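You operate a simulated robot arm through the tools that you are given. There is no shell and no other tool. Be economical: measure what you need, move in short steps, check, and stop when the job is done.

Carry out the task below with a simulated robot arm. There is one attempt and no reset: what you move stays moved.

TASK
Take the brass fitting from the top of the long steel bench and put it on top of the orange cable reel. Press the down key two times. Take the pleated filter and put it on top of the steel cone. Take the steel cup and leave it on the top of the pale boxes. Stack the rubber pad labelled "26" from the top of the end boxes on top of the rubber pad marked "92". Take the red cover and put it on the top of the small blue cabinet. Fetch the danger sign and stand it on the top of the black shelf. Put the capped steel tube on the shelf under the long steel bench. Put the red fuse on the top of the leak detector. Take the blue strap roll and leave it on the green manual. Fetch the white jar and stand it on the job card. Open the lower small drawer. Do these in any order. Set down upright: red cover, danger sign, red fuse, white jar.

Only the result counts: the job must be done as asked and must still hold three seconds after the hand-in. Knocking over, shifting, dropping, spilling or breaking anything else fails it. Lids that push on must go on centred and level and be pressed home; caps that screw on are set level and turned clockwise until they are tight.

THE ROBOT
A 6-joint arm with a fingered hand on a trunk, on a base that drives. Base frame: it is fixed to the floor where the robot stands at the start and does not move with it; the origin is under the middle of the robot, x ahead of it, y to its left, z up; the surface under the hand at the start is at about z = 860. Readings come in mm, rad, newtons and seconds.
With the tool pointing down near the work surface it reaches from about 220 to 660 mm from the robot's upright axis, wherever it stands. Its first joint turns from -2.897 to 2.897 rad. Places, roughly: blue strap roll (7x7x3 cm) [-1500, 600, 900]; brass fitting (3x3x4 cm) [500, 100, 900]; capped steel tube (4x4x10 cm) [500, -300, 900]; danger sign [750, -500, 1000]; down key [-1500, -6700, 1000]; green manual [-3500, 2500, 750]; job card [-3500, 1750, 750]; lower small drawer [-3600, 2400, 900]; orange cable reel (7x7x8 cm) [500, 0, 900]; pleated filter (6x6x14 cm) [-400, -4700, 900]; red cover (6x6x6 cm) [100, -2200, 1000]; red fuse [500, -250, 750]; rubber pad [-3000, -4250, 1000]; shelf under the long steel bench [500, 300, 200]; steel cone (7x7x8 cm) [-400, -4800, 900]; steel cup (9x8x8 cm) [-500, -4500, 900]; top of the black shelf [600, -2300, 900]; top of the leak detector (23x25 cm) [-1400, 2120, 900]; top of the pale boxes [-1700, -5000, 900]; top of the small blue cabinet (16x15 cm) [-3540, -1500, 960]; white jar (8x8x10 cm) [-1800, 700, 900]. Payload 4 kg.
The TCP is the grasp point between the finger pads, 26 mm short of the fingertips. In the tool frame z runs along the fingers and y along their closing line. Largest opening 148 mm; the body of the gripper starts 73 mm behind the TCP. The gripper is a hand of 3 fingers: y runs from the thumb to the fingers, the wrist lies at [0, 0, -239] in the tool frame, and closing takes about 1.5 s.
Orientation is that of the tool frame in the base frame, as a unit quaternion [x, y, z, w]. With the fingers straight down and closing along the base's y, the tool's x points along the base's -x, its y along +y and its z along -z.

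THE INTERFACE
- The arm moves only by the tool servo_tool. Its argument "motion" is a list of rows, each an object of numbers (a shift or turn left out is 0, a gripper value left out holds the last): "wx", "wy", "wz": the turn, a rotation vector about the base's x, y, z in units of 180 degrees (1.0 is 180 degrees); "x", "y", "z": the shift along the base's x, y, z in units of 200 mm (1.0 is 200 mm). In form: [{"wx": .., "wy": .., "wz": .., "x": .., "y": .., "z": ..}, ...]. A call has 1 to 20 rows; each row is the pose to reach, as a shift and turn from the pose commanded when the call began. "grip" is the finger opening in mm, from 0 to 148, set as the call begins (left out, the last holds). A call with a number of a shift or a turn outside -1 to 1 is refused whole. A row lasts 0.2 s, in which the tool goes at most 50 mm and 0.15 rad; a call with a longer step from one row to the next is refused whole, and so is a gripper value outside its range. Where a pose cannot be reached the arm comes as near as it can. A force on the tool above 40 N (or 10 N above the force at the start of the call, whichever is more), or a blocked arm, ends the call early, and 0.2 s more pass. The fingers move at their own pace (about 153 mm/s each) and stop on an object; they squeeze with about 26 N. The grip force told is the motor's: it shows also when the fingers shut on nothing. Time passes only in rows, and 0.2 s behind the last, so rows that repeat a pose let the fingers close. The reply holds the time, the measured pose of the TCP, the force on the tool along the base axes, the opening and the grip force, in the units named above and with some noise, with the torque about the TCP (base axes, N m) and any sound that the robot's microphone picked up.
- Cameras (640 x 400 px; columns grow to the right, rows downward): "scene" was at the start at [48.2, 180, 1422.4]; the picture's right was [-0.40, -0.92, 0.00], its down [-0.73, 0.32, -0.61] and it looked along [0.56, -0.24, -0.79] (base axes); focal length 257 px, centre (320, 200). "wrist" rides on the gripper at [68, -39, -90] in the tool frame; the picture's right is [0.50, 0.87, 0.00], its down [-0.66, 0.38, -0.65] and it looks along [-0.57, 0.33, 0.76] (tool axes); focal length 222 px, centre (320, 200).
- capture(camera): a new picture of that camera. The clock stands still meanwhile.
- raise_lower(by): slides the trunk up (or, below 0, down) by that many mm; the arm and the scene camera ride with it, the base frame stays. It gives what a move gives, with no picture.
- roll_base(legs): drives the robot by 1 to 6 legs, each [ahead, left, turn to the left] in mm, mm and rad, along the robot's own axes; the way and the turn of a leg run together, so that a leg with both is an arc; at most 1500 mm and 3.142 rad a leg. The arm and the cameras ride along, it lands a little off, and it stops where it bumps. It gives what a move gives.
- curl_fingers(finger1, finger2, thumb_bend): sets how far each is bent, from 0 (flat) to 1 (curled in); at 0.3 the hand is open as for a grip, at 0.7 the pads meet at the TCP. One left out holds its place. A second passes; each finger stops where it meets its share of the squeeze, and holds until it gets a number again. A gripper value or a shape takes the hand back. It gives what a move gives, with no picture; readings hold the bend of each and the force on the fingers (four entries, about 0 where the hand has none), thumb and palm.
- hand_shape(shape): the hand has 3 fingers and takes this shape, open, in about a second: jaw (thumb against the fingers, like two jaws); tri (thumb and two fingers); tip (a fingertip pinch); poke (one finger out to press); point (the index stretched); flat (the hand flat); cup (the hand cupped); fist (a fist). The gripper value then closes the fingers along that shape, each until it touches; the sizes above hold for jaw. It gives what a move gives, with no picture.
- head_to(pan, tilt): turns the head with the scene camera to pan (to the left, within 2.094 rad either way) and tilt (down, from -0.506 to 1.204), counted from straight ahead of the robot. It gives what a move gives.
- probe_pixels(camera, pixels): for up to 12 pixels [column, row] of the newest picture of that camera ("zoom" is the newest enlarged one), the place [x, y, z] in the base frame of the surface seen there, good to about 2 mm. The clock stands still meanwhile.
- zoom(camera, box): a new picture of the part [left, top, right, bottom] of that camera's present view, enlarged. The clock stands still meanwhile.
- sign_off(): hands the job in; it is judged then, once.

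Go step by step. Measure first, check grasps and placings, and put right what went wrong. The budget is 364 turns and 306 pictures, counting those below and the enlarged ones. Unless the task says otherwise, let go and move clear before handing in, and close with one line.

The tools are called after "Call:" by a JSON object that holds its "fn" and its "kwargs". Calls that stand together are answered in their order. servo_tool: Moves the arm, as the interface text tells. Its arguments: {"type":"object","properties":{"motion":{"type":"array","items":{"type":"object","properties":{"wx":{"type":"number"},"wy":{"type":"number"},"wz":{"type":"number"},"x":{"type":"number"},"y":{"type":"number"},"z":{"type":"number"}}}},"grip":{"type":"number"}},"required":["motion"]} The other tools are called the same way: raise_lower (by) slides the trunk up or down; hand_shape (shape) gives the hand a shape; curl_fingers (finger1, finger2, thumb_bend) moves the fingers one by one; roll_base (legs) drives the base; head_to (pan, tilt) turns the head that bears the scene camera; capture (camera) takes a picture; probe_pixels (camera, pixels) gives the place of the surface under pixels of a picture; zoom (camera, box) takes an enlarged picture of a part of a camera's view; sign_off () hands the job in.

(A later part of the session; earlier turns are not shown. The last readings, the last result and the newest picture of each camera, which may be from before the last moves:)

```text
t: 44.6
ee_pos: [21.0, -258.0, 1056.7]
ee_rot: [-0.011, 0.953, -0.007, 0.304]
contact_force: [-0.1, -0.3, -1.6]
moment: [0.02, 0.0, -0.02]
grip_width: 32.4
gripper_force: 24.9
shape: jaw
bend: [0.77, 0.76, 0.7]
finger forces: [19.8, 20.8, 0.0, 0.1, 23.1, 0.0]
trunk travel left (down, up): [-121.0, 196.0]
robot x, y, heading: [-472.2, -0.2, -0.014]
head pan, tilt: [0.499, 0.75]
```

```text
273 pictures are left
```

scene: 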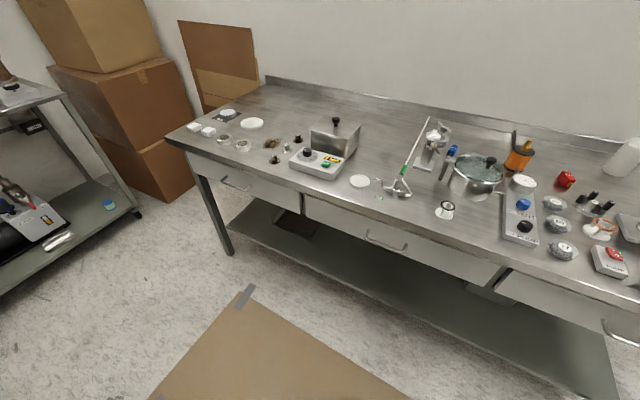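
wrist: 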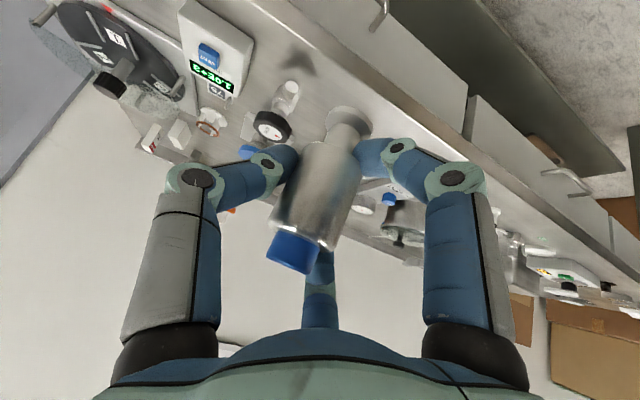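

Call:
{"fn": "probe_pixels", "kwargs": {"camera": "scene", "pixels": [[450, 310], [330, 255], [355, 286], [400, 262], [300, 225], [420, 325], [500, 350], [380, 268], [495, 280], [440, 280], [230, 250], [385, 285]]}}

Call:
{"fn": "probe_pixels", "kwargs": {"camera": "wrist", "pixels": [[345, 115], [292, 250], [320, 195]]}}

```text
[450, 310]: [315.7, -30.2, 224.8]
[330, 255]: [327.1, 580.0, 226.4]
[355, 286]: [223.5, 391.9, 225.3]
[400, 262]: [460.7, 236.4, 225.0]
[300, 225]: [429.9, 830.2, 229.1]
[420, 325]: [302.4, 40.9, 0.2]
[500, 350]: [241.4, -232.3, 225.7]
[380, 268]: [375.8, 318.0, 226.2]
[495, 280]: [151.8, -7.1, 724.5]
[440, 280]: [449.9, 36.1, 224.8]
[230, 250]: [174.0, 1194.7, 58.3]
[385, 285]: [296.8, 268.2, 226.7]
```

```text
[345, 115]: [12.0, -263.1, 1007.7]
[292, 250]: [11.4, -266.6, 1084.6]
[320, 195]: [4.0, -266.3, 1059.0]
```

Shelf top is z 225.5 with front edge x≈215; the tube bottom is 55 mm below TCP. I'll lower trunk and arm in front of the bench, then drive forward.

Call:
{"fn": "raise_lower", "kwargs": {"by": -121}}

Call:
{"fn": "servo_tool", "kwargs": {"motion": [{"x": -0.2, "y": 0.1}, {"x": -0.4, "y": 0.2}, {"x": -0.4, "y": 0.3, "z": -0.2}, {"x": -0.4, "y": 0.3, "z": -0.4}, {"x": -0.4, "y": 0.3, "z": -0.6}, {"x": -0.4, "y": 0.3, "z": -0.8}, {"x": -0.4, "y": 0.3, "z": -1.0}, {"x": -0.4, "y": 0.3, "z": -1.0}]}}

Call:
{"fn": "servo_tool", "kwargs": {"motion": [{"z": -0.2}, {"z": -0.4}, {"z": -0.6}, {"z": -0.8}, {"z": -1.0}, {"z": -1.0}]}}

```text
t: 46.2
ee_pos: [20.5, -258.0, 936.9]
ee_rot: [-0.01, 0.953, -0.006, 0.304]
contact_force: [0.2, -0.7, -0.9]
moment: [0.02, -0.01, -0.01]
grip_width: 32.2
gripper_force: 26.5
shape: jaw
bend: [0.77, 0.76, 0.7]
finger forces: [19.7, 20.8, 0.1, 0.1, 23.2, 0.1]
trunk travel left (down, up): [0.0, 317.0]
robot x, y, heading: [-474.8, 3.8, -0.013]
head pan, tilt: [0.499, 0.75]
```

```text
t: 48.0
ee_pos: [-24.4, -175.0, 783.1]
ee_rot: [-0.004, 0.958, -0.008, 0.286]
contact_force: [0.7, 0.0, -1.6]
moment: [-0.01, 0.04, -0.02]
grip_width: 32.0
gripper_force: 26.1
shape: jaw
bend: [0.77, 0.76, 0.7]
finger forces: [19.8, 20.9, 0.0, 0.1, 23.0, 0.0]
out of reach, approached as far as the arm can: row 5, 6, 7, 8
trunk travel left (down, up): [0.0, 317.0]
robot x, y, heading: [-474.3, 4.4, -0.012]
head pan, tilt: [0.499, 0.75]
```

```text
t: 49.4
ee_pos: [62.4, -172.2, 685.9]
ee_rot: [-0.001, 0.966, -0.009, 0.259]
contact_force: [-0.2, 0.6, -1.6]
moment: [0.02, 0.01, -0.01]
grip_width: 32.3
gripper_force: 26.1
shape: jaw
bend: [0.77, 0.76, 0.7]
finger forces: [19.7, 20.9, 0.1, 0.0, 23.2, 0.0]
out of reach, approached as far as the arm can: row 1, 2, 3, 4, 5, 6
trunk travel left (down, up): [0.0, 317.0]
robot x, y, heading: [-472.5, 2.7, -0.012]
head pan, tilt: [0.499, 0.75]
```

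The arm hits a joint limit when folded; it should reach lower when stretched farther out. I'll back up a bit and probe farther-out low poses in free space.

Call:
{"fn": "roll_base", "kwargs": {"legs": [[-170, -60, 0]]}}

Call:
{"fn": "servo_tool", "kwargs": {"motion": [{"x": 0.15, "z": -0.2}, {"x": 0.3, "z": -0.4}, {"x": 0.4, "z": -0.6}, {"x": 0.5, "z": -0.8}, {"x": 0.5, "z": -1.0}, {"x": 0.5, "z": -1.0}]}}

Call:
{"fn": "capture", "kwargs": {"camera": "scene"}}

```text
t: 50.9
ee_pos: [-114.4, -230.4, 686.1]
ee_rot: [-0.002, 0.965, -0.009, 0.26]
contact_force: [0.4, -0.3, -1.7]
moment: [0.0, 0.02, 0.0]
grip_width: 32.4
gripper_force: 26.1
shape: jaw
bend: [0.77, 0.76, 0.7]
finger forces: [19.4, 20.9, 0.0, 0.1, 22.9, 0.0]
trunk travel left (down, up): [0.0, 317.0]
robot x, y, heading: [-650.5, -54.3, -0.007]
head pan, tilt: [0.499, 0.75]
```

```text
t: 52.3
ee_pos: [4.9, -231.4, 492.9]
ee_rot: [-0.002, 0.968, -0.008, 0.253]
contact_force: [0.4, 0.3, -2.0]
moment: [0.02, 0.02, -0.01]
grip_width: 32.2
gripper_force: 26.1
shape: jaw
bend: [0.77, 0.76, 0.7]
finger forces: [19.5, 20.7, 0.1, 0.0, 22.9, 0.0]
out of reach, approached as far as the arm can: row 3, 4, 5, 6
trunk travel left (down, up): [0.0, 317.0]
robot x, y, heading: [-647.2, -55.9, -0.003]
head pan, tilt: [0.499, 0.75]
```

```text
272 pictures are left
```

scene: 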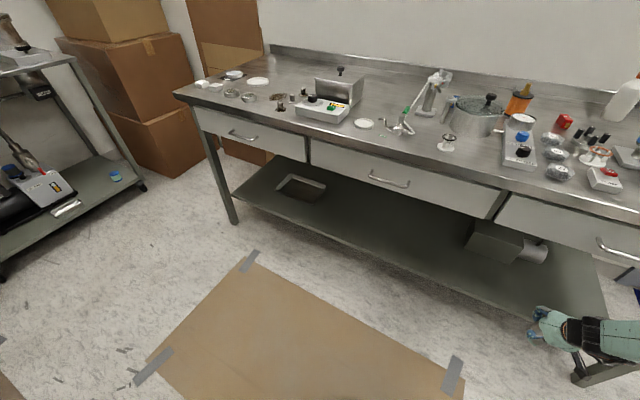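

Stretching works (z 493 at 652 mm out). Continue lower.

Call:
{"fn": "servo_tool", "kwargs": {"motion": [{"x": 0.1, "z": -0.15}, {"x": 0.2, "z": -0.3}, {"x": 0.25, "z": -0.45}, {"x": 0.25, "z": -0.6}, {"x": 0.25, "z": -0.8}, {"x": 0.25, "z": -0.95}, {"x": 0.25, "z": -0.95}]}}

Call:
{"fn": "capture", "kwargs": {"camera": "scene"}}

```text
t: 53.9
ee_pos: [55.8, -230.7, 300.1]
ee_rot: [-0.002, 0.965, -0.008, 0.26]
contact_force: [0.8, 0.6, -2.4]
moment: [0.0, -0.02, -0.01]
grip_width: 31.8
gripper_force: 26.4
shape: jaw
bend: [0.77, 0.76, 0.7]
finger forces: [19.5, 20.7, 0.0, 0.0, 22.9, 0.0]
trunk travel left (down, up): [0.0, 317.0]
robot x, y, heading: [-648.5, -57.3, -0.001]
head pan, tilt: [0.499, 0.75]
```

```text
271 pictures are left
```

scene: 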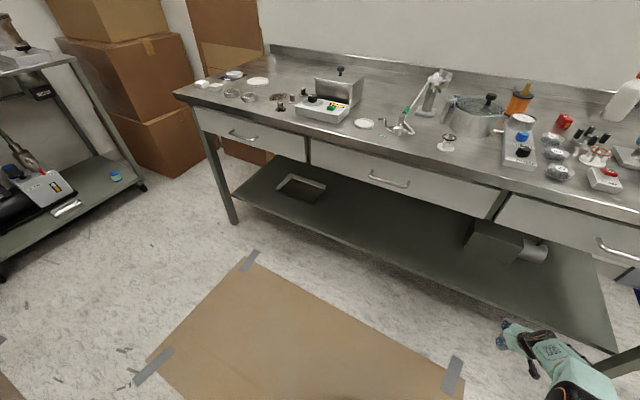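

Reached z 300 with 30° tilt. Restore the tilt to 35° so the tube is upright, and check.

Call:
{"fn": "servo_tool", "kwargs": {"motion": [{"wy": -0.013, "z": 0.05}, {"wy": -0.026, "z": 0.08}, {"wy": -0.026, "z": 0.08}]}}

Call:
{"fn": "roll_base", "kwargs": {"legs": [[100, 380, 0]]}}

Call:
{"fn": "head_to", "kwargs": {"pan": 0.0, "tilt": 0.9}}

Call:
{"fn": "capture", "kwargs": {"camera": "scene"}}

Call:
{"fn": "capture", "kwargs": {"camera": "wrist"}}

```text
t: 54.7
ee_pos: [56.7, -231.3, 315.4]
ee_rot: [-0.002, 0.955, -0.009, 0.297]
contact_force: [-0.3, 0.3, -2.7]
moment: [0.01, -0.01, 0.04]
grip_width: 32.1
gripper_force: 25.9
shape: jaw
bend: [0.77, 0.76, 0.7]
finger forces: [19.4, 20.7, 0.0, 0.0, 22.9, 0.1]
trunk travel left (down, up): [0.0, 317.0]
robot x, y, heading: [-650.0, -58.4, -0.004]
head pan, tilt: [0.499, 0.75]
```

```text
t: 58.5
ee_pos: [156.5, 141.6, 314.8]
ee_rot: [-0.002, 0.955, -0.008, 0.296]
contact_force: [0.4, -0.8, -1.5]
moment: [0.02, 0.0, 0.0]
grip_width: 32.2
gripper_force: 25.9
shape: jaw
bend: [0.77, 0.76, 0.7]
finger forces: [19.4, 20.6, 0.0, 0.1, 23.0, 0.0]
trunk travel left (down, up): [0.0, 317.0]
robot x, y, heading: [-550.4, 322.1, -0.006]
head pan, tilt: [0.499, 0.75]
```

```text
t: 59.5
ee_pos: [156.7, 141.8, 316.1]
ee_rot: [0.0, 0.955, -0.009, 0.297]
contact_force: [0.1, 0.1, -1.3]
moment: [0.0, 0.01, 0.0]
grip_width: 31.8
gripper_force: 26.0
shape: jaw
bend: [0.77, 0.76, 0.7]
finger forces: [19.4, 20.6, 0.0, 0.0, 22.9, 0.0]
trunk travel left (down, up): [0.0, 317.0]
robot x, y, heading: [-547.8, 318.9, -0.006]
head pan, tilt: [0.0, 0.901]
```

```text
270 pictures are left
```

scene: 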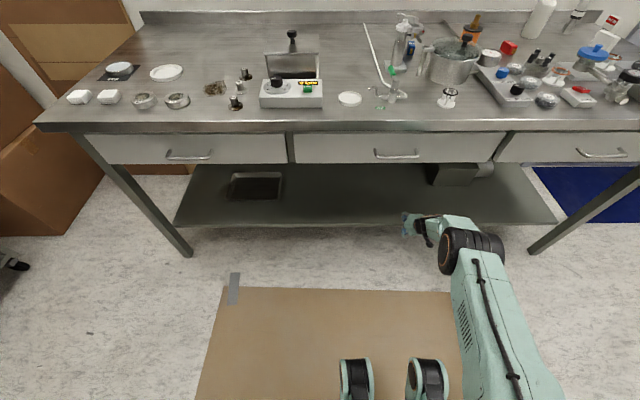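

```text
269 pictures are left
```

wrist: 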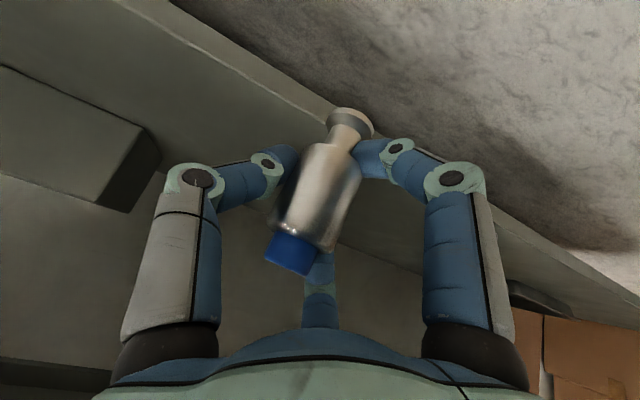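

Call:
{"fn": "probe_pixels", "kwargs": {"camera": "scene", "pixels": [[430, 180], [448, 184], [474, 175], [400, 200], [395, 222], [400, 160], [395, 153]]}}

Call:
{"fn": "probe_pixels", "kwargs": {"camera": "wrist", "pixels": [[125, 205], [130, 140], [60, 80], [330, 115], [355, 125], [347, 108], [290, 252]]}}

```text
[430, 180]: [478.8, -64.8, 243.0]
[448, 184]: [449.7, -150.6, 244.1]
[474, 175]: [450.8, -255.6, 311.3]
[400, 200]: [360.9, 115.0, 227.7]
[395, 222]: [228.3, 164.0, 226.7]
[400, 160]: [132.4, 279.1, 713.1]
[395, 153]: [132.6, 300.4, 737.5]
```

```text
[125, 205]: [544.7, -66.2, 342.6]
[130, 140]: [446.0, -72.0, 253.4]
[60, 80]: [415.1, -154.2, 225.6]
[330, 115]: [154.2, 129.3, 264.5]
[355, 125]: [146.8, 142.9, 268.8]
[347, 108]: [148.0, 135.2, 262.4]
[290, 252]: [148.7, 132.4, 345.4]
```

Path is clear. Drive 180 mm forward and lower.

Call:
{"fn": "roll_base", "kwargs": {"legs": [[180, 0, 0]]}}

Call:
{"fn": "servo_tool", "kwargs": {"motion": [{"z": -0.05}, {"z": -0.1}, {"z": -0.14}, {"z": -0.155}, {"z": -0.155}]}}

Call:
{"fn": "capture", "kwargs": {"camera": "wrist"}}

```text
t: 61.0
ee_pos: [334.7, 138.7, 316.6]
ee_rot: [0.0, 0.955, -0.009, 0.296]
contact_force: [-0.1, -0.1, -1.7]
moment: [-0.01, -0.01, 0.0]
grip_width: 32.0
gripper_force: 26.1
shape: jaw
bend: [0.77, 0.76, 0.7]
finger forces: [19.4, 20.6, 0.0, 0.0, 22.9, 0.1]
trunk travel left (down, up): [0.0, 317.0]
robot x, y, heading: [-369.5, 318.6, -0.007]
head pan, tilt: [0.0, 0.901]
```

```text
t: 62.2
ee_pos: [334.9, 139.6, 285.1]
ee_rot: [0.001, 0.955, -0.01, 0.296]
contact_force: [-0.4, 0.5, -1.2]
moment: [-0.02, 0.01, 0.03]
grip_width: 31.8
gripper_force: 25.6
shape: jaw
bend: [0.77, 0.76, 0.7]
finger forces: [19.4, 20.6, 0.0, 0.0, 22.9, 0.0]
trunk travel left (down, up): [0.0, 317.0]
robot x, y, heading: [-370.8, 317.4, -0.007]
head pan, tilt: [0.0, 0.901]
```

```text
268 pictures are left
```

wrist: 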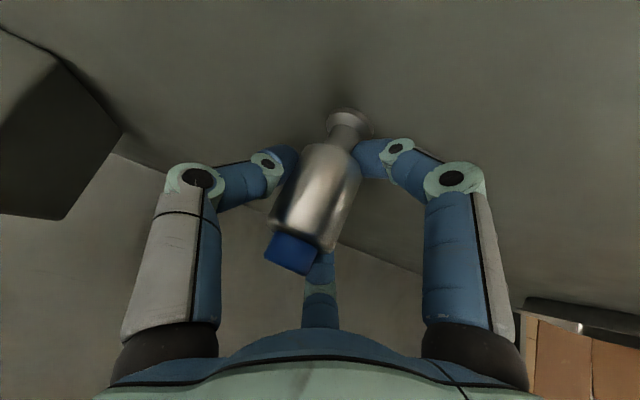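

Call:
{"fn": "servo_tool", "kwargs": {"motion": [{"z": -0.01}, {"z": -0.02}, {"z": -0.02}]}}

Call:
{"fn": "servo_tool", "kwargs": {"motion": [{"z": -0.01}, {"z": -0.015}, {"z": -0.015}]}}

```text
t: 63.0
ee_pos: [334.4, 138.4, 281.9]
ee_rot: [0.0, 0.955, -0.009, 0.296]
contact_force: [-0.5, 0.4, -1.2]
moment: [0.04, 0.01, 0.0]
grip_width: 32.1
gripper_force: 25.9
shape: jaw
bend: [0.77, 0.76, 0.7]
finger forces: [19.4, 20.6, 0.1, 0.1, 22.9, 0.0]
trunk travel left (down, up): [0.0, 317.0]
robot x, y, heading: [-369.3, 316.0, -0.01]
head pan, tilt: [0.0, 0.901]
```

```text
t: 63.8
ee_pos: [335.7, 138.3, 279.3]
ee_rot: [0.0, 0.955, -0.01, 0.298]
contact_force: [-0.1, 1.2, 11.5]
moment: [-0.04, -0.03, 0.04]
grip_width: 32.3
gripper_force: 25.1
shape: jaw
bend: [0.78, 0.76, 0.69]
finger forces: [20.5, 23.1, 0.1, 0.0, 23.7, 0.0]
trunk travel left (down, up): [0.0, 317.0]
robot x, y, heading: [-369.2, 316.7, -0.011]
head pan, tilt: [0.0, 0.901]
```

Contact at z 279. Release, retract along the tool axis.

Call:
{"fn": "servo_tool", "kwargs": {"motion": [{"z": 0.004}, {"z": 0.004}, {"z": 0.004}, {"z": 0.004}, {"z": 0.004}, {"z": 0.004}], "grip": 90}}

Call:
{"fn": "capture", "kwargs": {"camera": "wrist"}}

```text
t: 65.2
ee_pos: [334.3, 139.3, 278.5]
ee_rot: [-0.001, 0.955, -0.009, 0.296]
contact_force: [-0.3, 0.4, -0.4]
moment: [0.0, -0.01, -0.04]
grip_width: 89.2
gripper_force: 0.0
shape: jaw
bend: [0.32, 0.32, 0.7]
finger forces: [0.0, 0.0, 0.1, 0.1, 0.1, 0.0]
trunk travel left (down, up): [0.0, 317.0]
robot x, y, heading: [-370.4, 315.2, -0.006]
head pan, tilt: [0.0, 0.901]
```

```text
267 pictures are left
```

wrist: 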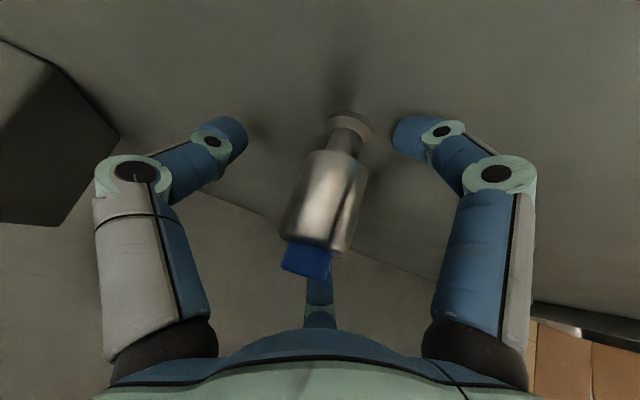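

Tube stands freely. Straight up 70 mm, then drive back.

Call:
{"fn": "servo_tool", "kwargs": {"motion": [{"z": 0.1}, {"z": 0.2}, {"z": 0.3}, {"z": 0.38}, {"z": 0.38}]}}

Call:
{"fn": "capture", "kwargs": {"camera": "wrist"}}

```text
t: 66.6
ee_pos: [322.9, 141.0, 334.8]
ee_rot: [0.001, 0.96, -0.005, 0.279]
contact_force: [0.6, -0.7, -0.2]
moment: [0.0, 0.01, 0.0]
grip_width: 89.3
gripper_force: 0.1
shape: jaw
bend: [0.32, 0.32, 0.7]
finger forces: [0.0, 0.1, 0.1, 0.0, 0.0, 0.0]
out of reach, approached as far as the arm can: row 4, 5
trunk travel left (down, up): [0.0, 317.0]
robot x, y, heading: [-369.3, 317.8, -0.013]
head pan, tilt: [0.0, 0.901]
stopped in row 5: the arm was blocked; the commanded pose is now the measured one
```

```text
266 pictures are left
```

wrist: 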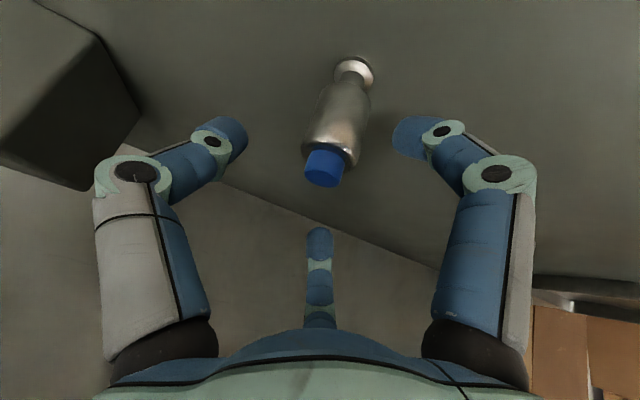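

Something (likely the apron) limits further lift, but fingers are above the cap. I'll open wider and drive back.

Call:
{"fn": "servo_tool", "kwargs": {"motion": [{}, {}, {}], "grip": 125}}

Call:
{"fn": "roll_base", "kwargs": {"legs": [[-190, 0, 0]]}}

Call:
{"fn": "capture", "kwargs": {"camera": "scene"}}

```text
t: 67.4
ee_pos: [323.8, 141.5, 335.0]
ee_rot: [0.001, 0.96, -0.005, 0.279]
contact_force: [0.0, -0.1, -0.1]
moment: [0.01, 0.01, 0.0]
grip_width: 124.6
gripper_force: 0.0
shape: jaw
bend: [0.25, 0.25, 0.41]
finger forces: [0.1, 0.1, 0.1, 0.0, 0.1, 0.0]
trunk travel left (down, up): [0.0, 317.0]
robot x, y, heading: [-375.1, 315.8, -0.015]
head pan, tilt: [0.0, 0.901]
```

```text
t: 68.9
ee_pos: [140.5, 141.0, 334.2]
ee_rot: [0.004, 0.96, -0.005, 0.28]
contact_force: [0.0, -0.5, 0.1]
moment: [0.03, 0.0, 0.0]
grip_width: 124.5
gripper_force: 0.2
shape: jaw
bend: [0.25, 0.25, 0.41]
finger forces: [0.0, 0.0, 0.0, 0.1, 0.1, 0.0]
trunk travel left (down, up): [0.0, 317.0]
robot x, y, heading: [-553.1, 321.0, -0.014]
head pan, tilt: [0.0, 0.901]
```

```text
265 pictures are left
```

scene: 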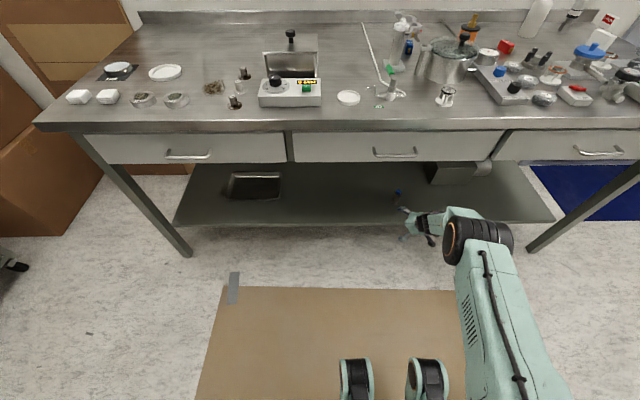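

The tube stands on the shelf (cap at 398,193). Drive right and back, then raise trunk and arm.

Call:
{"fn": "roll_base", "kwargs": {"legs": [[0, -450, 0], [-150, 0, 0]]}}

Call:
{"fn": "raise_lower", "kwargs": {"by": 300}}

Call:
{"fn": "servo_tool", "kwargs": {"motion": [{"z": 0.2, "wy": 0.04}, {"z": 0.4, "wy": 0.08}, {"z": 0.6, "wy": 0.12}, {"z": 0.8, "wy": 0.16}, {"z": 1.0, "wy": 0.18}, {"z": 1.0, "wy": 0.18}]}}

Call:
{"fn": "servo_tool", "kwargs": {"motion": [{"z": 0.2, "x": -0.15}, {"z": 0.4, "x": -0.3}, {"z": 0.6, "x": -0.4}, {"z": 0.8, "x": -0.5}, {"z": 1.0, "x": -0.6}, {"z": 1.0, "x": -0.8}, {"z": 1.0, "x": -0.8}]}}

```text
t: 74.3
ee_pos: [-17.7, -304.9, 334.0]
ee_rot: [0.009, 0.96, -0.007, 0.28]
contact_force: [0.6, 0.7, 0.0]
moment: [-0.02, 0.0, 0.02]
grip_width: 124.8
gripper_force: 0.2
shape: jaw
bend: [0.25, 0.25, 0.41]
finger forces: [0.1, 0.0, 0.1, 0.0, 0.1, 0.0]
trunk travel left (down, up): [0.0, 317.0]
robot x, y, heading: [-711.0, -117.6, -0.021]
head pan, tilt: [0.0, 0.901]
```

```text
t: 77.3
ee_pos: [-19.1, -304.1, 633.8]
ee_rot: [0.008, 0.96, -0.008, 0.278]
contact_force: [0.0, -0.4, 0.1]
moment: [0.0, -0.02, -0.01]
grip_width: 124.6
gripper_force: 0.1
shape: jaw
bend: [0.25, 0.25, 0.41]
finger forces: [0.0, 0.0, 0.0, 0.0, 0.1, 0.1]
trunk travel left (down, up): [-300.0, 17.0]
robot x, y, heading: [-707.7, -120.3, -0.025]
head pan, tilt: [0.0, 0.901]
```

```text
t: 78.7
ee_pos: [-28.8, -302.5, 835.4]
ee_rot: [0.006, 1.0, -0.01, -0.001]
contact_force: [-0.4, 0.4, 0.5]
moment: [0.0, -0.01, 0.02]
grip_width: 124.8
gripper_force: 0.0
shape: jaw
bend: [0.25, 0.25, 0.41]
finger forces: [0.0, 0.0, 0.1, 0.0, 0.0, 0.1]
out of reach, approached as far as the arm can: row 4, 5, 6
trunk travel left (down, up): [-300.0, 17.0]
robot x, y, heading: [-709.5, -114.6, -0.022]
head pan, tilt: [0.0, 0.901]
```

```text
t: 80.3
ee_pos: [-190.6, -302.1, 1035.7]
ee_rot: [0.006, 1.0, -0.009, 0.0]
contact_force: [-0.4, 0.4, -0.8]
moment: [-0.01, 0.01, -0.03]
grip_width: 125.0
gripper_force: 0.1
shape: jaw
bend: [0.25, 0.25, 0.41]
finger forces: [0.0, 0.0, 0.1, 0.0, 0.0, 0.1]
out of reach, approached as far as the arm can: row 1
trunk travel left (down, up): [-300.0, 17.0]
robot x, y, heading: [-709.6, -120.4, -0.021]
head pan, tilt: [0.0, 0.901]
```

Now prepare for the danger sign: raise the hand and drive to about (0,-420) at the bench.

Call:
{"fn": "servo_tool", "kwargs": {"motion": [{"z": 0.2, "x": -0.15}, {"z": 0.4, "x": -0.3}, {"z": 0.5, "x": -0.45}, {"z": 0.5, "x": -0.5, "y": 0.2}, {"z": 0.5, "x": -0.5, "y": 0.4}, {"z": 0.5, "x": -0.5, "y": 0.6}, {"z": 0.5, "x": -0.5, "y": 0.6}], "grip": 90}}

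Call:
{"fn": "roll_base", "kwargs": {"legs": [[300, -300, 0.021], [390, 0, 0]]}}

Call:
{"fn": "head_to", "kwargs": {"pan": -0.35, "tilt": 0.8}}

Call:
{"fn": "capture", "kwargs": {"camera": "scene"}}

Call:
{"fn": "capture", "kwargs": {"camera": "wrist"}}

```text
t: 81.9
ee_pos: [-287.0, -181.9, 1137.2]
ee_rot: [0.006, 1.0, -0.009, 0.001]
contact_force: [-0.1, 0.2, -0.8]
moment: [0.01, 0.01, 0.02]
grip_width: 90.5
gripper_force: 0.0
shape: jaw
bend: [0.32, 0.32, 0.7]
finger forces: [0.0, 0.0, 0.0, 0.0, 0.1, 0.0]
trunk travel left (down, up): [-300.0, 17.0]
robot x, y, heading: [-705.5, -122.2, -0.018]
head pan, tilt: [0.0, 0.901]
```

```text
t: 87.0
ee_pos: [382.5, -473.1, 1136.4]
ee_rot: [-0.003, 1.0, -0.011, 0.0]
contact_force: [-0.1, 0.4, -0.8]
moment: [0.01, 0.0, 0.04]
grip_width: 90.4
gripper_force: 0.0
shape: jaw
bend: [0.32, 0.32, 0.7]
finger forces: [0.0, 0.0, 0.0, 0.0, 0.0, 0.1]
trunk travel left (down, up): [-300.0, 17.0]
robot x, y, heading: [-42.9, -421.7, -0.004]
head pan, tilt: [0.0, 0.901]
stopped in leg 2: the robot was blocked; the commanded pose is now the measured one
```

```text
t: 87.9
ee_pos: [380.9, -474.7, 1137.0]
ee_rot: [-0.003, 1.0, -0.009, 0.0]
contact_force: [-0.8, 0.1, -0.1]
moment: [-0.03, 0.0, -0.03]
grip_width: 90.6
gripper_force: 0.0
shape: jaw
bend: [0.32, 0.32, 0.7]
finger forces: [0.0, 0.0, 0.0, 0.0, 0.0, 0.1]
trunk travel left (down, up): [-300.0, 17.0]
robot x, y, heading: [-42.2, -423.6, 0.002]
head pan, tilt: [-0.351, 0.799]
```

```text
264 pictures are left
```

scene: 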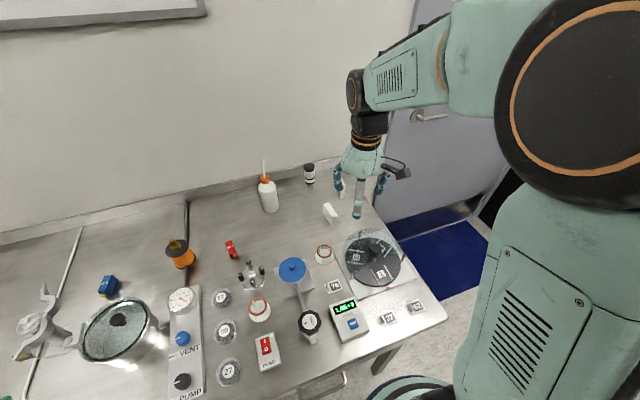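

```text
263 pictures are left
```

wrist: 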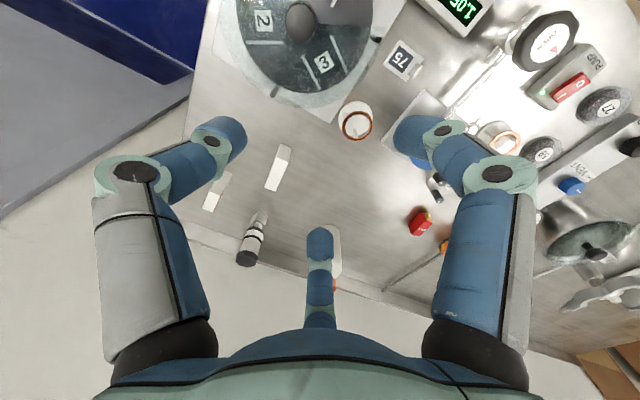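

The base touched the bench front and stopped; nothing on top appears disturbed. Measuring the two white blocks at wrist (217,192) and (279,167).

Call:
{"fn": "probe_pixels", "kwargs": {"camera": "wrist", "pixels": [[213, 206], [218, 185], [225, 178], [272, 187], [284, 150], [247, 257], [255, 225], [325, 240]]}}

Call:
{"fn": "zoom", "kwargs": {"camera": "wrist", "box": [160, 120, 320, 280]}}

Call:
{"fn": "zoom", "kwargs": {"camera": "scene", "box": [240, 120, 420, 240]}}

```text
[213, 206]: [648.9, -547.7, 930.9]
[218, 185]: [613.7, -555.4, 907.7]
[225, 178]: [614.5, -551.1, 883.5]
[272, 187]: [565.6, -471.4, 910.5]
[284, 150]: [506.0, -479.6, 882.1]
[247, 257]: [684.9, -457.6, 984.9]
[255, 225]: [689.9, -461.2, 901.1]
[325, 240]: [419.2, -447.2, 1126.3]
```

```text
2.50 times, centred on (240, 200) of wrist
```

zoom: 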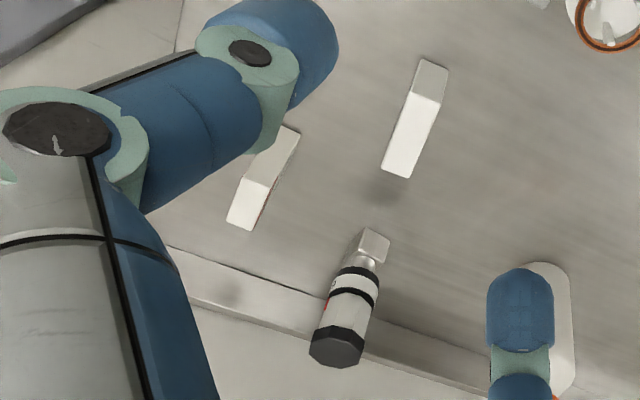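

```text
3.33 times, centred on (330, 180) of scene
```

zoom: 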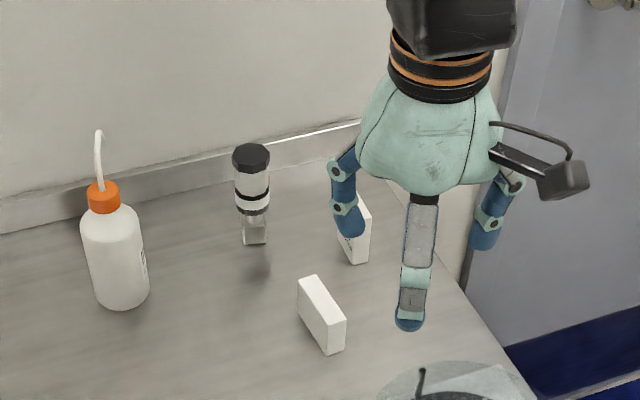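

Call:
{"fn": "probe_pixels", "kwargs": {"camera": "wrist", "pixels": [[210, 194], [219, 196], [212, 210], [204, 208], [227, 172], [231, 174], [211, 201]]}}

Call:
{"fn": "probe_pixels", "kwargs": {"camera": "zoom", "pixels": [[352, 258], [366, 262], [345, 245], [362, 215], [350, 250], [340, 240]]}}

```text
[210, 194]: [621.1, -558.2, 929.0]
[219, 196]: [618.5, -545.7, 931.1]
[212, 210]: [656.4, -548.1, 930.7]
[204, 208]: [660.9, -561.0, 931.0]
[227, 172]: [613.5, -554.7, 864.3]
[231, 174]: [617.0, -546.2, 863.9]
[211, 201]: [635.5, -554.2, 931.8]
```

```text
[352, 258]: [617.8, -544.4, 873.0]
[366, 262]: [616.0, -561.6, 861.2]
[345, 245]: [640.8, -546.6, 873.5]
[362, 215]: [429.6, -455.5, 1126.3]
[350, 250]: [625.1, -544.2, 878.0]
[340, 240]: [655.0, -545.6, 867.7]
```

The sign spans x 615–665, y −561…−544, top 931. I'll use a 35° forward tilt and approach.

Call:
{"fn": "servo_tool", "kwargs": {"motion": [{"x": 0.1, "y": -0.06, "wy": -0.04}, {"x": 0.25, "y": -0.15, "wy": -0.08}, {"x": 0.4, "y": -0.24, "wy": -0.12}, {"x": 0.55, "y": -0.34, "wy": -0.16}, {"x": 0.7, "y": -0.39, "wy": -0.194}, {"x": 0.8, "y": -0.39, "wy": -0.194}, {"x": 0.8, "y": -0.39, "wy": -0.194}], "grip": 75}}

Call:
{"fn": "servo_tool", "kwargs": {"motion": [{"x": 0.15}, {"x": 0.3}, {"x": 0.48}, {"x": 0.48, "z": -0.25}, {"x": 0.48, "z": -0.5}, {"x": 0.48, "z": -0.65}, {"x": 0.48, "z": -0.65}]}}

Call:
{"fn": "capture", "kwargs": {"camera": "wrist"}}

Call:
{"fn": "zoom", "kwargs": {"camera": "scene", "box": [240, 120, 440, 240]}}

```text
t: 89.5
ee_pos: [539.0, -555.3, 1138.7]
ee_rot: [0.0, 0.954, -0.011, 0.3]
contact_force: [0.7, 0.4, -1.1]
moment: [0.02, 0.01, -0.01]
grip_width: 75.8
gripper_force: 0.0
shape: jaw
bend: [0.36, 0.36, 0.7]
finger forces: [0.1, 0.0, 0.0, 0.0, 0.0, 0.1]
trunk travel left (down, up): [-300.0, 17.0]
robot x, y, heading: [-40.2, -423.0, -0.005]
head pan, tilt: [-0.351, 0.799]
```

```text
t: 91.1
ee_pos: [635.6, -551.5, 1006.7]
ee_rot: [0.001, 0.954, -0.011, 0.3]
contact_force: [-0.3, -0.4, -1.4]
moment: [-0.04, -0.01, -0.03]
grip_width: 75.5
gripper_force: 0.1
shape: jaw
bend: [0.36, 0.36, 0.7]
finger forces: [0.1, 0.1, 0.0, 0.0, 0.0, 0.1]
trunk travel left (down, up): [-300.0, 17.0]
robot x, y, heading: [-42.6, -421.3, -0.006]
head pan, tilt: [-0.351, 0.799]
```

```text
260 pictures are left
```

wrist: 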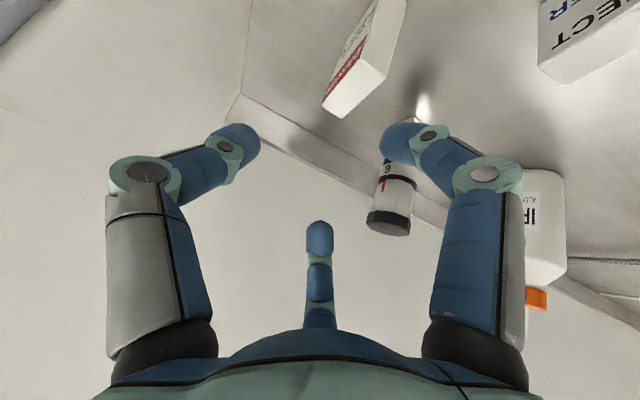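

```text
3.20 times, centred on (340, 180) of scene
```

zoom: 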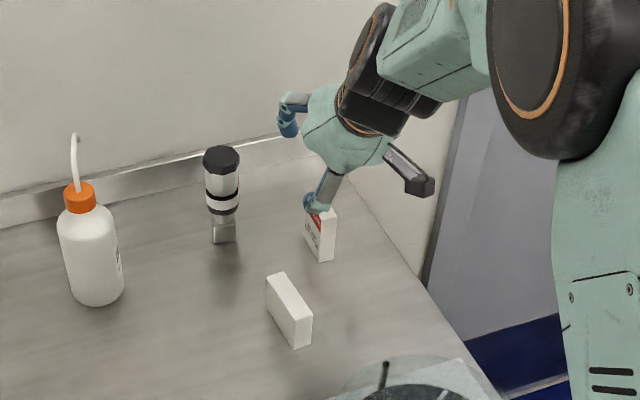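

Call:
{"fn": "servo_tool", "kwargs": {"motion": [{"x": 0.012, "y": -0.006, "z": -0.2}, {"x": 0.012, "y": -0.006, "z": -0.4}, {"x": 0.012, "y": -0.006, "z": -0.5}, {"x": 0.012, "y": -0.006, "z": -0.5}]}}

Call:
{"fn": "capture", "kwargs": {"camera": "wrist"}}

Call:
{"fn": "zoom", "kwargs": {"camera": "scene", "box": [240, 120, 440, 240]}}

```text
t: 92.1
ee_pos: [638.7, -551.3, 906.6]
ee_rot: [-0.001, 0.954, -0.009, 0.299]
contact_force: [0.6, -0.2, -1.1]
moment: [-0.04, -0.02, -0.06]
grip_width: 75.4
gripper_force: 0.0
shape: jaw
bend: [0.36, 0.36, 0.7]
finger forces: [0.1, 0.1, 0.1, 0.0, 0.0, 0.0]
trunk travel left (down, up): [-300.0, 17.0]
robot x, y, heading: [-39.0, -417.3, -0.009]
head pan, tilt: [-0.351, 0.799]
```

```text
258 pictures are left
```

wrist: 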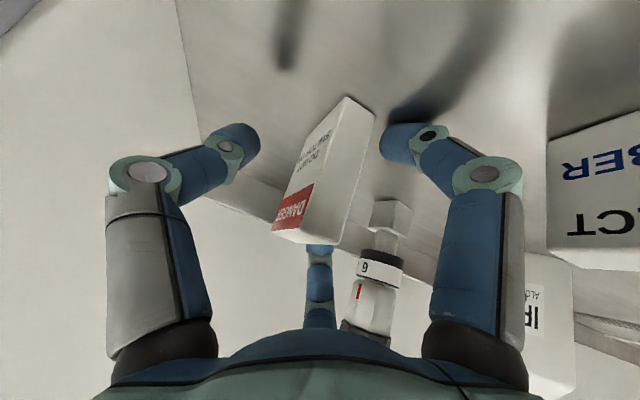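

```text
3.20 times, centred on (340, 180) of scene
```

zoom: 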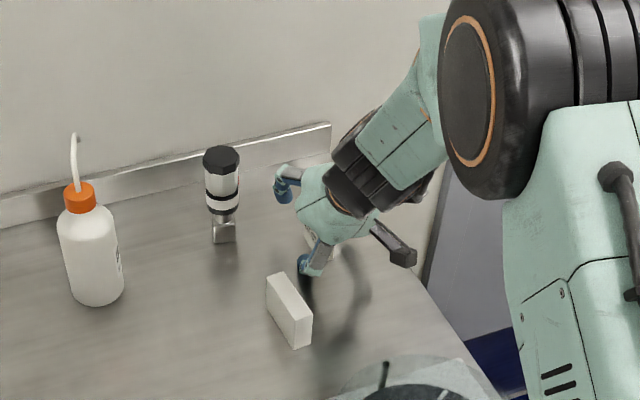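

The sign lies between thumb and fingers. Close.

Call:
{"fn": "servo_tool", "kwargs": {"motion": [{}, {}, {}, {}, {}, {}, {}, {}], "grip": 0}}

Call:
{"fn": "capture", "kwargs": {"camera": "wrist"}}

```text
t: 93.9
ee_pos: [639.2, -549.5, 907.0]
ee_rot: [0.0, 0.954, -0.01, 0.3]
contact_force: [0.4, -0.5, 0.3]
moment: [-0.02, 0.01, -0.01]
grip_width: 20.5
gripper_force: 26.8
shape: jaw
bend: [0.76, 0.75, 0.7]
finger forces: [0.0, 0.0, 0.0, 0.0, 26.0, 0.1]
trunk travel left (down, up): [-300.0, 17.0]
robot x, y, heading: [-45.9, -421.0, -0.008]
head pan, tilt: [-0.351, 0.799]
```

```text
256 pictures are left
```

wrist: 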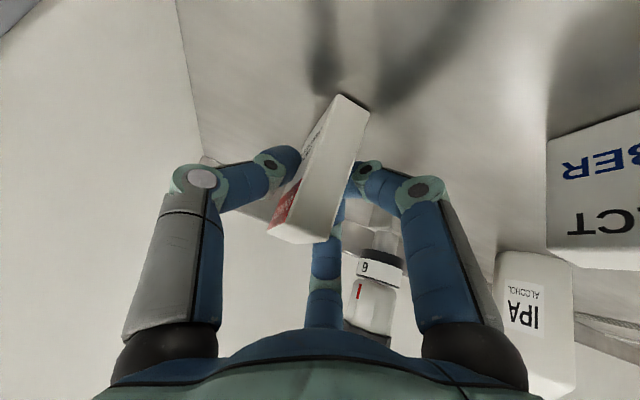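

Thumb presses 26 N though finger sensors read 0; test by lifting a little.

Call:
{"fn": "servo_tool", "kwargs": {"motion": [{"z": 0.05}, {"z": 0.15}, {"z": 0.3}, {"z": 0.3}]}}

Call:
{"fn": "capture", "kwargs": {"camera": "wrist"}}

Call:
{"fn": "zoom", "kwargs": {"camera": "scene", "box": [240, 120, 440, 240]}}

```text
t: 94.9
ee_pos: [638.6, -552.8, 968.9]
ee_rot: [0.0, 0.954, -0.011, 0.301]
contact_force: [0.7, 0.3, -0.8]
moment: [-0.04, -0.01, 0.0]
grip_width: 20.3
gripper_force: 25.6
shape: jaw
bend: [0.76, 0.75, 0.7]
finger forces: [0.1, 0.0, 0.0, 0.1, 26.0, 0.0]
trunk travel left (down, up): [-300.0, 17.0]
robot x, y, heading: [-41.7, -422.0, -0.004]
head pan, tilt: [-0.351, 0.799]
```

```text
255 pictures are left
```

wrist: 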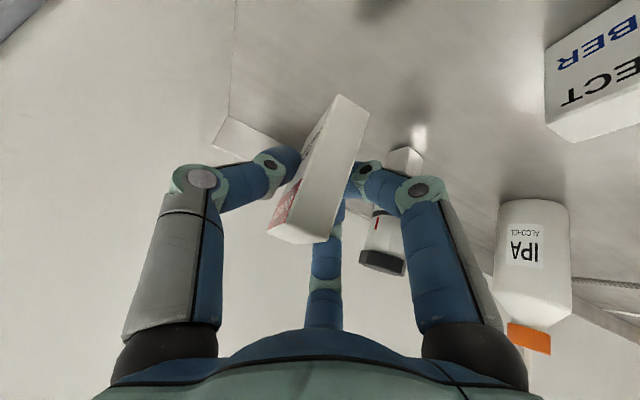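

```text
3.20 times, centred on (340, 180) of scene
```

zoom: 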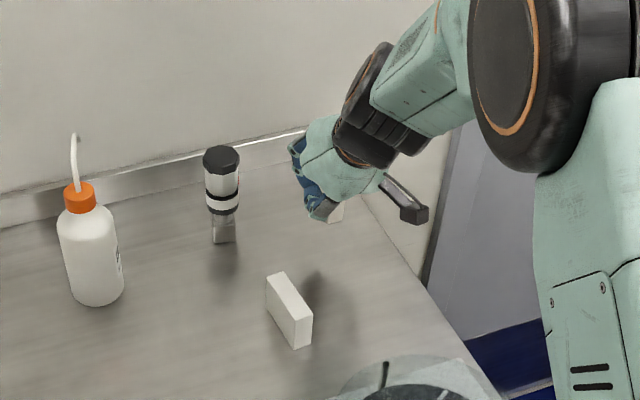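

Held. Lift higher, retract, back off and turn right toward the black shelf, then look.

Call:
{"fn": "servo_tool", "kwargs": {"motion": [{"z": 0.25}, {"z": 0.5}, {"z": 0.7}, {"z": 0.7, "x": -0.2}, {"z": 0.7, "x": -0.4}, {"z": 0.7, "x": -0.6}, {"z": 0.7, "x": -0.6}]}}

Call:
{"fn": "roll_base", "kwargs": {"legs": [[-330, 0, 0], [0, 0, -1.57], [700, 0, 0]]}}

Call:
{"fn": "head_to", "kwargs": {"pan": 0.3, "tilt": 0.5}}

Call:
{"fn": "capture", "kwargs": {"camera": "scene"}}

```text
t: 96.5
ee_pos: [521.8, -553.5, 1105.6]
ee_rot: [0.0, 0.954, -0.01, 0.299]
contact_force: [-0.4, -0.2, -0.1]
moment: [0.0, -0.02, -0.01]
grip_width: 20.7
gripper_force: 26.2
shape: jaw
bend: [0.76, 0.75, 0.7]
finger forces: [0.0, 0.0, 0.0, 0.0, 26.0, 0.0]
trunk travel left (down, up): [-300.0, 17.0]
robot x, y, heading: [-41.2, -416.9, -0.009]
head pan, tilt: [-0.351, 0.799]
```

```text
t: 105.9
ee_pos: [-519.4, -1680.9, 1106.1]
ee_rot: [0.676, 0.674, -0.219, 0.205]
contact_force: [0.3, -0.5, 0.3]
moment: [0.0, -0.01, -0.02]
grip_width: 20.3
gripper_force: 25.9
shape: jaw
bend: [0.76, 0.75, 0.7]
finger forces: [0.1, 0.0, 0.1, 0.0, 25.9, 0.0]
trunk travel left (down, up): [-300.0, 17.0]
robot x, y, heading: [-385.0, -1114.4, -1.58]
head pan, tilt: [-0.351, 0.799]
```

```text
t: 107.0
ee_pos: [-519.5, -1680.5, 1106.7]
ee_rot: [0.676, 0.673, -0.219, 0.204]
contact_force: [-0.2, -0.2, 0.5]
moment: [-0.02, 0.02, -0.02]
grip_width: 20.6
gripper_force: 25.9
shape: jaw
bend: [0.76, 0.75, 0.7]
finger forces: [0.0, 0.0, 0.0, 0.0, 26.0, 0.0]
trunk travel left (down, up): [-300.0, 17.0]
robot x, y, heading: [-378.0, -1116.2, -1.583]
head pan, tilt: [0.3, 0.499]
```

```text
253 pictures are left
```

scene: 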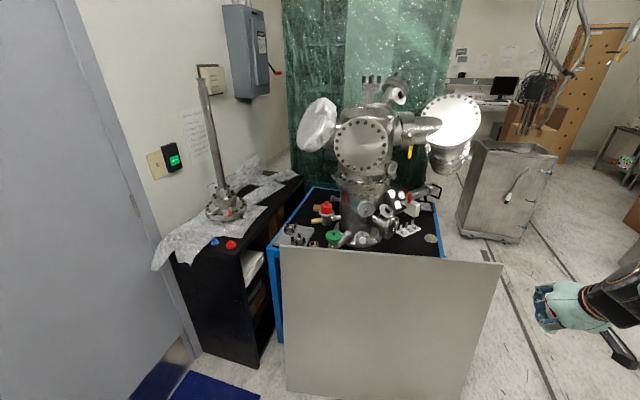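

Call:
{"fn": "zoom", "kwargs": {"camera": "scene", "box": [150, 160, 300, 270]}}

Call:
{"fn": "zoom", "kwargs": {"camera": "scene", "box": [270, 170, 450, 270]}}

Call:
{"fn": "probe_pixels", "kwargs": {"camera": "scene", "pixels": [[215, 260], [250, 240], [265, 225], [280, 205], [180, 245], [275, 252], [325, 210], [330, 250], [408, 195], [500, 268], [283, 255], [240, 205]]}}

```text
3.64 times, centred on (225, 215) of scene
```

zoom: 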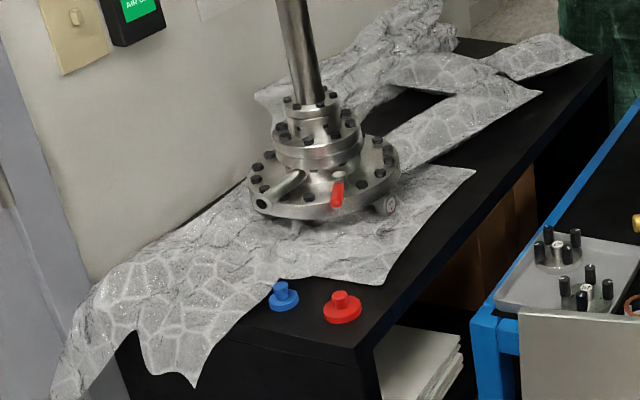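

```text
3.56 times, centred on (360, 220) of scene
```

zoom: 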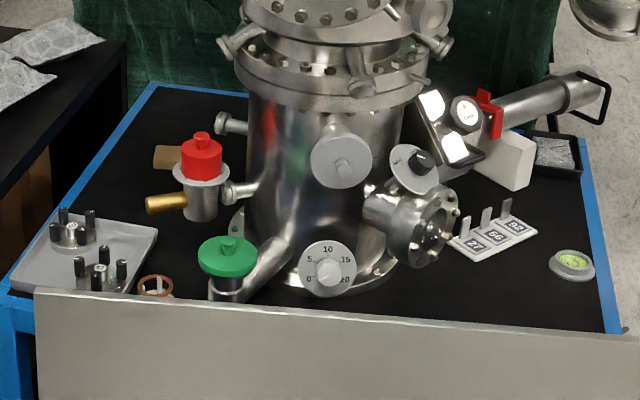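

```text
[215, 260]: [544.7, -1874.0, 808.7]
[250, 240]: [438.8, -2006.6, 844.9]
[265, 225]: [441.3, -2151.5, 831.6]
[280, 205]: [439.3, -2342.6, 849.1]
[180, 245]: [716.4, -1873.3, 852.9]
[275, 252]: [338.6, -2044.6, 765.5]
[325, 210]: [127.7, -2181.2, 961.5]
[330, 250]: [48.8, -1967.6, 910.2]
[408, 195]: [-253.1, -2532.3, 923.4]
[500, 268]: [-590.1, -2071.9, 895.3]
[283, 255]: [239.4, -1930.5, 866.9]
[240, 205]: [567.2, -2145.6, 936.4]
```

Red cover sits at (128,-2181,961) on a neck. I'll zoom on the black shelf's free area and measure.

Call:
{"fn": "zoom", "kwargs": {"camera": "scene", "box": [190, 190, 290, 265]}}

Call:
{"fn": "probe_pixels", "kwargs": {"camera": "zoom", "pixels": [[320, 250], [330, 270], [360, 220], [390, 190], [420, 140], [460, 110], [180, 320], [235, 370], [300, 320], [260, 340], [500, 80], [440, 90]]}}

```text
5.33 times, centred on (240, 228) of scene
```

zoom: 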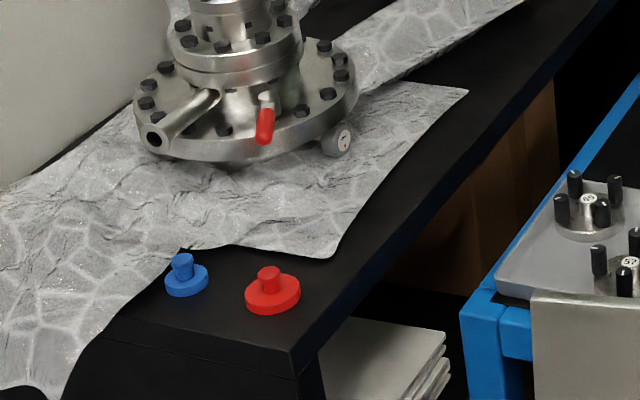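

```text
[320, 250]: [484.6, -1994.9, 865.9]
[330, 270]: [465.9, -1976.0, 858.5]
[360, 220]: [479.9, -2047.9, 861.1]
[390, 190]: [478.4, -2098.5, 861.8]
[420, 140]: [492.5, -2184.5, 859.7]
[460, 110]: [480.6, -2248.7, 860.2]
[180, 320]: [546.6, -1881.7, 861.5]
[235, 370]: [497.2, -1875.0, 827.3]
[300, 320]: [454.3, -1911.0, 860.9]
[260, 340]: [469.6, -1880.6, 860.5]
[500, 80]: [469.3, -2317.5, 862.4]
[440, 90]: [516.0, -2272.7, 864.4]
```

The free black strip is x≈440–483 around y −2020 at z 861. Drive so I can reach it from the front.

Call:
{"fn": "roll_base", "kwargs": {"legs": [[0, 730, 0.012], [250, 0, 0]]}}

Call:
{"fn": "servo_tool", "kwargs": {"motion": [{"x": 0.2}, {"x": 0.4}, {"x": 0.6}, {"x": 0.8}, {"x": 0.8}]}}

Call:
{"fn": "head_to", "kwargs": {"pan": -0.1, "tilt": 0.8}}

Call:
{"fn": "capture", "kwargs": {"camera": "scene"}}

Call:
{"fn": "capture", "kwargs": {"camera": "wrist"}}

```text
t: 115.2
ee_pos: [220.3, -1928.6, 1106.9]
ee_rot: [0.672, 0.677, -0.218, 0.207]
contact_force: [0.0, -0.5, -0.4]
moment: [0.02, -0.03, 0.01]
grip_width: 20.7
gripper_force: 25.7
shape: jaw
bend: [0.76, 0.75, 0.7]
finger forces: [0.0, 0.0, 0.0, 0.0, 26.0, 0.1]
trunk travel left (down, up): [-300.0, 17.0]
robot x, y, heading: [348.6, -1359.7, -1.568]
head pan, tilt: [0.3, 0.499]
```

```text
t: 116.4
ee_pos: [380.8, -1929.6, 1107.6]
ee_rot: [0.672, 0.677, -0.218, 0.206]
contact_force: [-0.5, 1.2, 0.7]
moment: [-0.02, 0.04, 0.02]
grip_width: 20.3
gripper_force: 25.9
shape: jaw
bend: [0.76, 0.75, 0.7]
finger forces: [0.1, 0.0, 0.0, 0.1, 26.0, 0.0]
trunk travel left (down, up): [-300.0, 17.0]
robot x, y, heading: [349.9, -1364.3, -1.568]
head pan, tilt: [0.3, 0.499]
```

```text
t: 117.3
ee_pos: [380.8, -1928.3, 1106.1]
ee_rot: [0.672, 0.677, -0.218, 0.206]
contact_force: [0.4, -0.1, -0.1]
moment: [0.01, 0.02, -0.01]
grip_width: 20.4
gripper_force: 26.3
shape: jaw
bend: [0.76, 0.75, 0.7]
finger forces: [0.0, 0.0, 0.0, 0.0, 26.0, 0.0]
trunk travel left (down, up): [-300.0, 17.0]
robot x, y, heading: [349.9, -1363.3, -1.57]
head pan, tilt: [-0.099, 0.799]
```

```text
249 pictures are left
```

scene: 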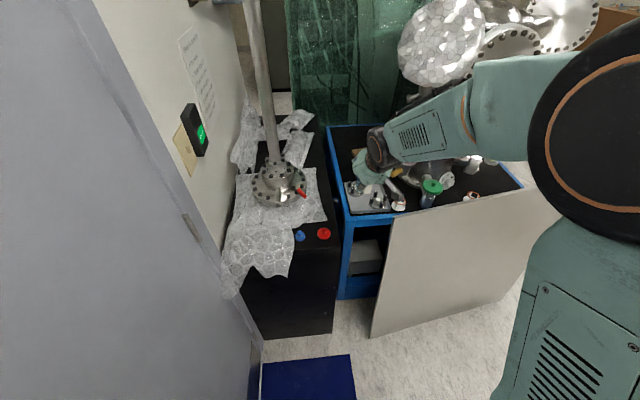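

```text
248 pictures are left
```

wrist: 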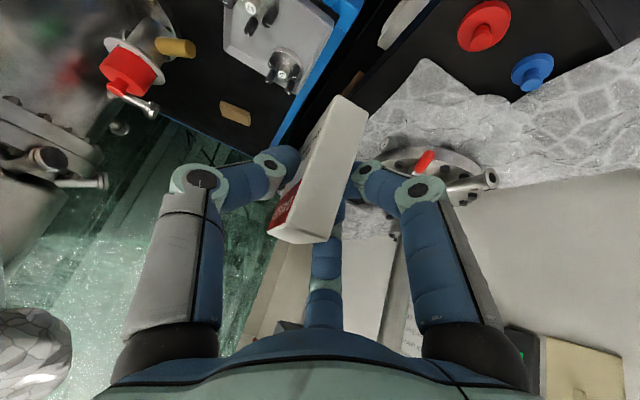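

Call:
{"fn": "zoom", "kwargs": {"camera": "scene", "box": [280, 150, 360, 250]}}

Call:
{"fn": "probe_pixels", "kwargs": {"camera": "scene", "pixels": [[328, 210], [333, 215], [322, 222], [330, 228], [325, 190], [334, 232], [331, 200], [340, 238]]}}

Call:
{"fn": "probe_pixels", "kwargs": {"camera": "wrist", "pixels": [[435, 65], [400, 100], [390, 80], [360, 120], [410, 40], [485, 35], [330, 190], [345, 100], [320, 170]]}}

```text
4.00 times, centred on (320, 200) of scene
```

zoom: 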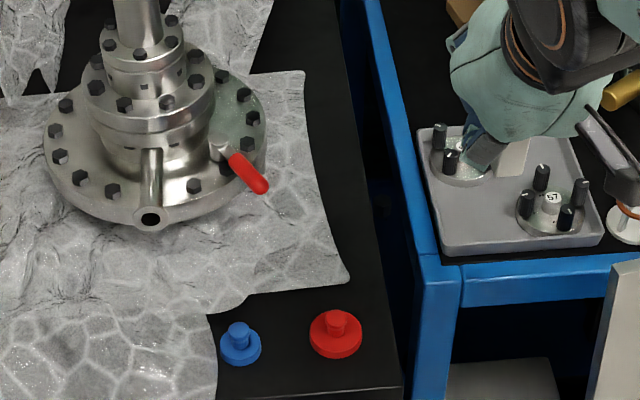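

```text
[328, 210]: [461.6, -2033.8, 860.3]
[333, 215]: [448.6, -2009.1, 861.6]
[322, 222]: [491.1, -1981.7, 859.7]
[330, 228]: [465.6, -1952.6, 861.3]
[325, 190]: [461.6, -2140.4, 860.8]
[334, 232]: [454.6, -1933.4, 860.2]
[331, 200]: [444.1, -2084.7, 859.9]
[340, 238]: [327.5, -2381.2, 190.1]
```

```text
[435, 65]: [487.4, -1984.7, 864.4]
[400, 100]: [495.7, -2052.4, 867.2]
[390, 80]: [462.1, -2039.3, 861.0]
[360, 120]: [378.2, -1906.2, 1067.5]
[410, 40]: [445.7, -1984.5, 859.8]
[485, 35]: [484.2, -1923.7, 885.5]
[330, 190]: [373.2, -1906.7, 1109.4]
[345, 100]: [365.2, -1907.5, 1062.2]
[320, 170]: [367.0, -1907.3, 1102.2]
```

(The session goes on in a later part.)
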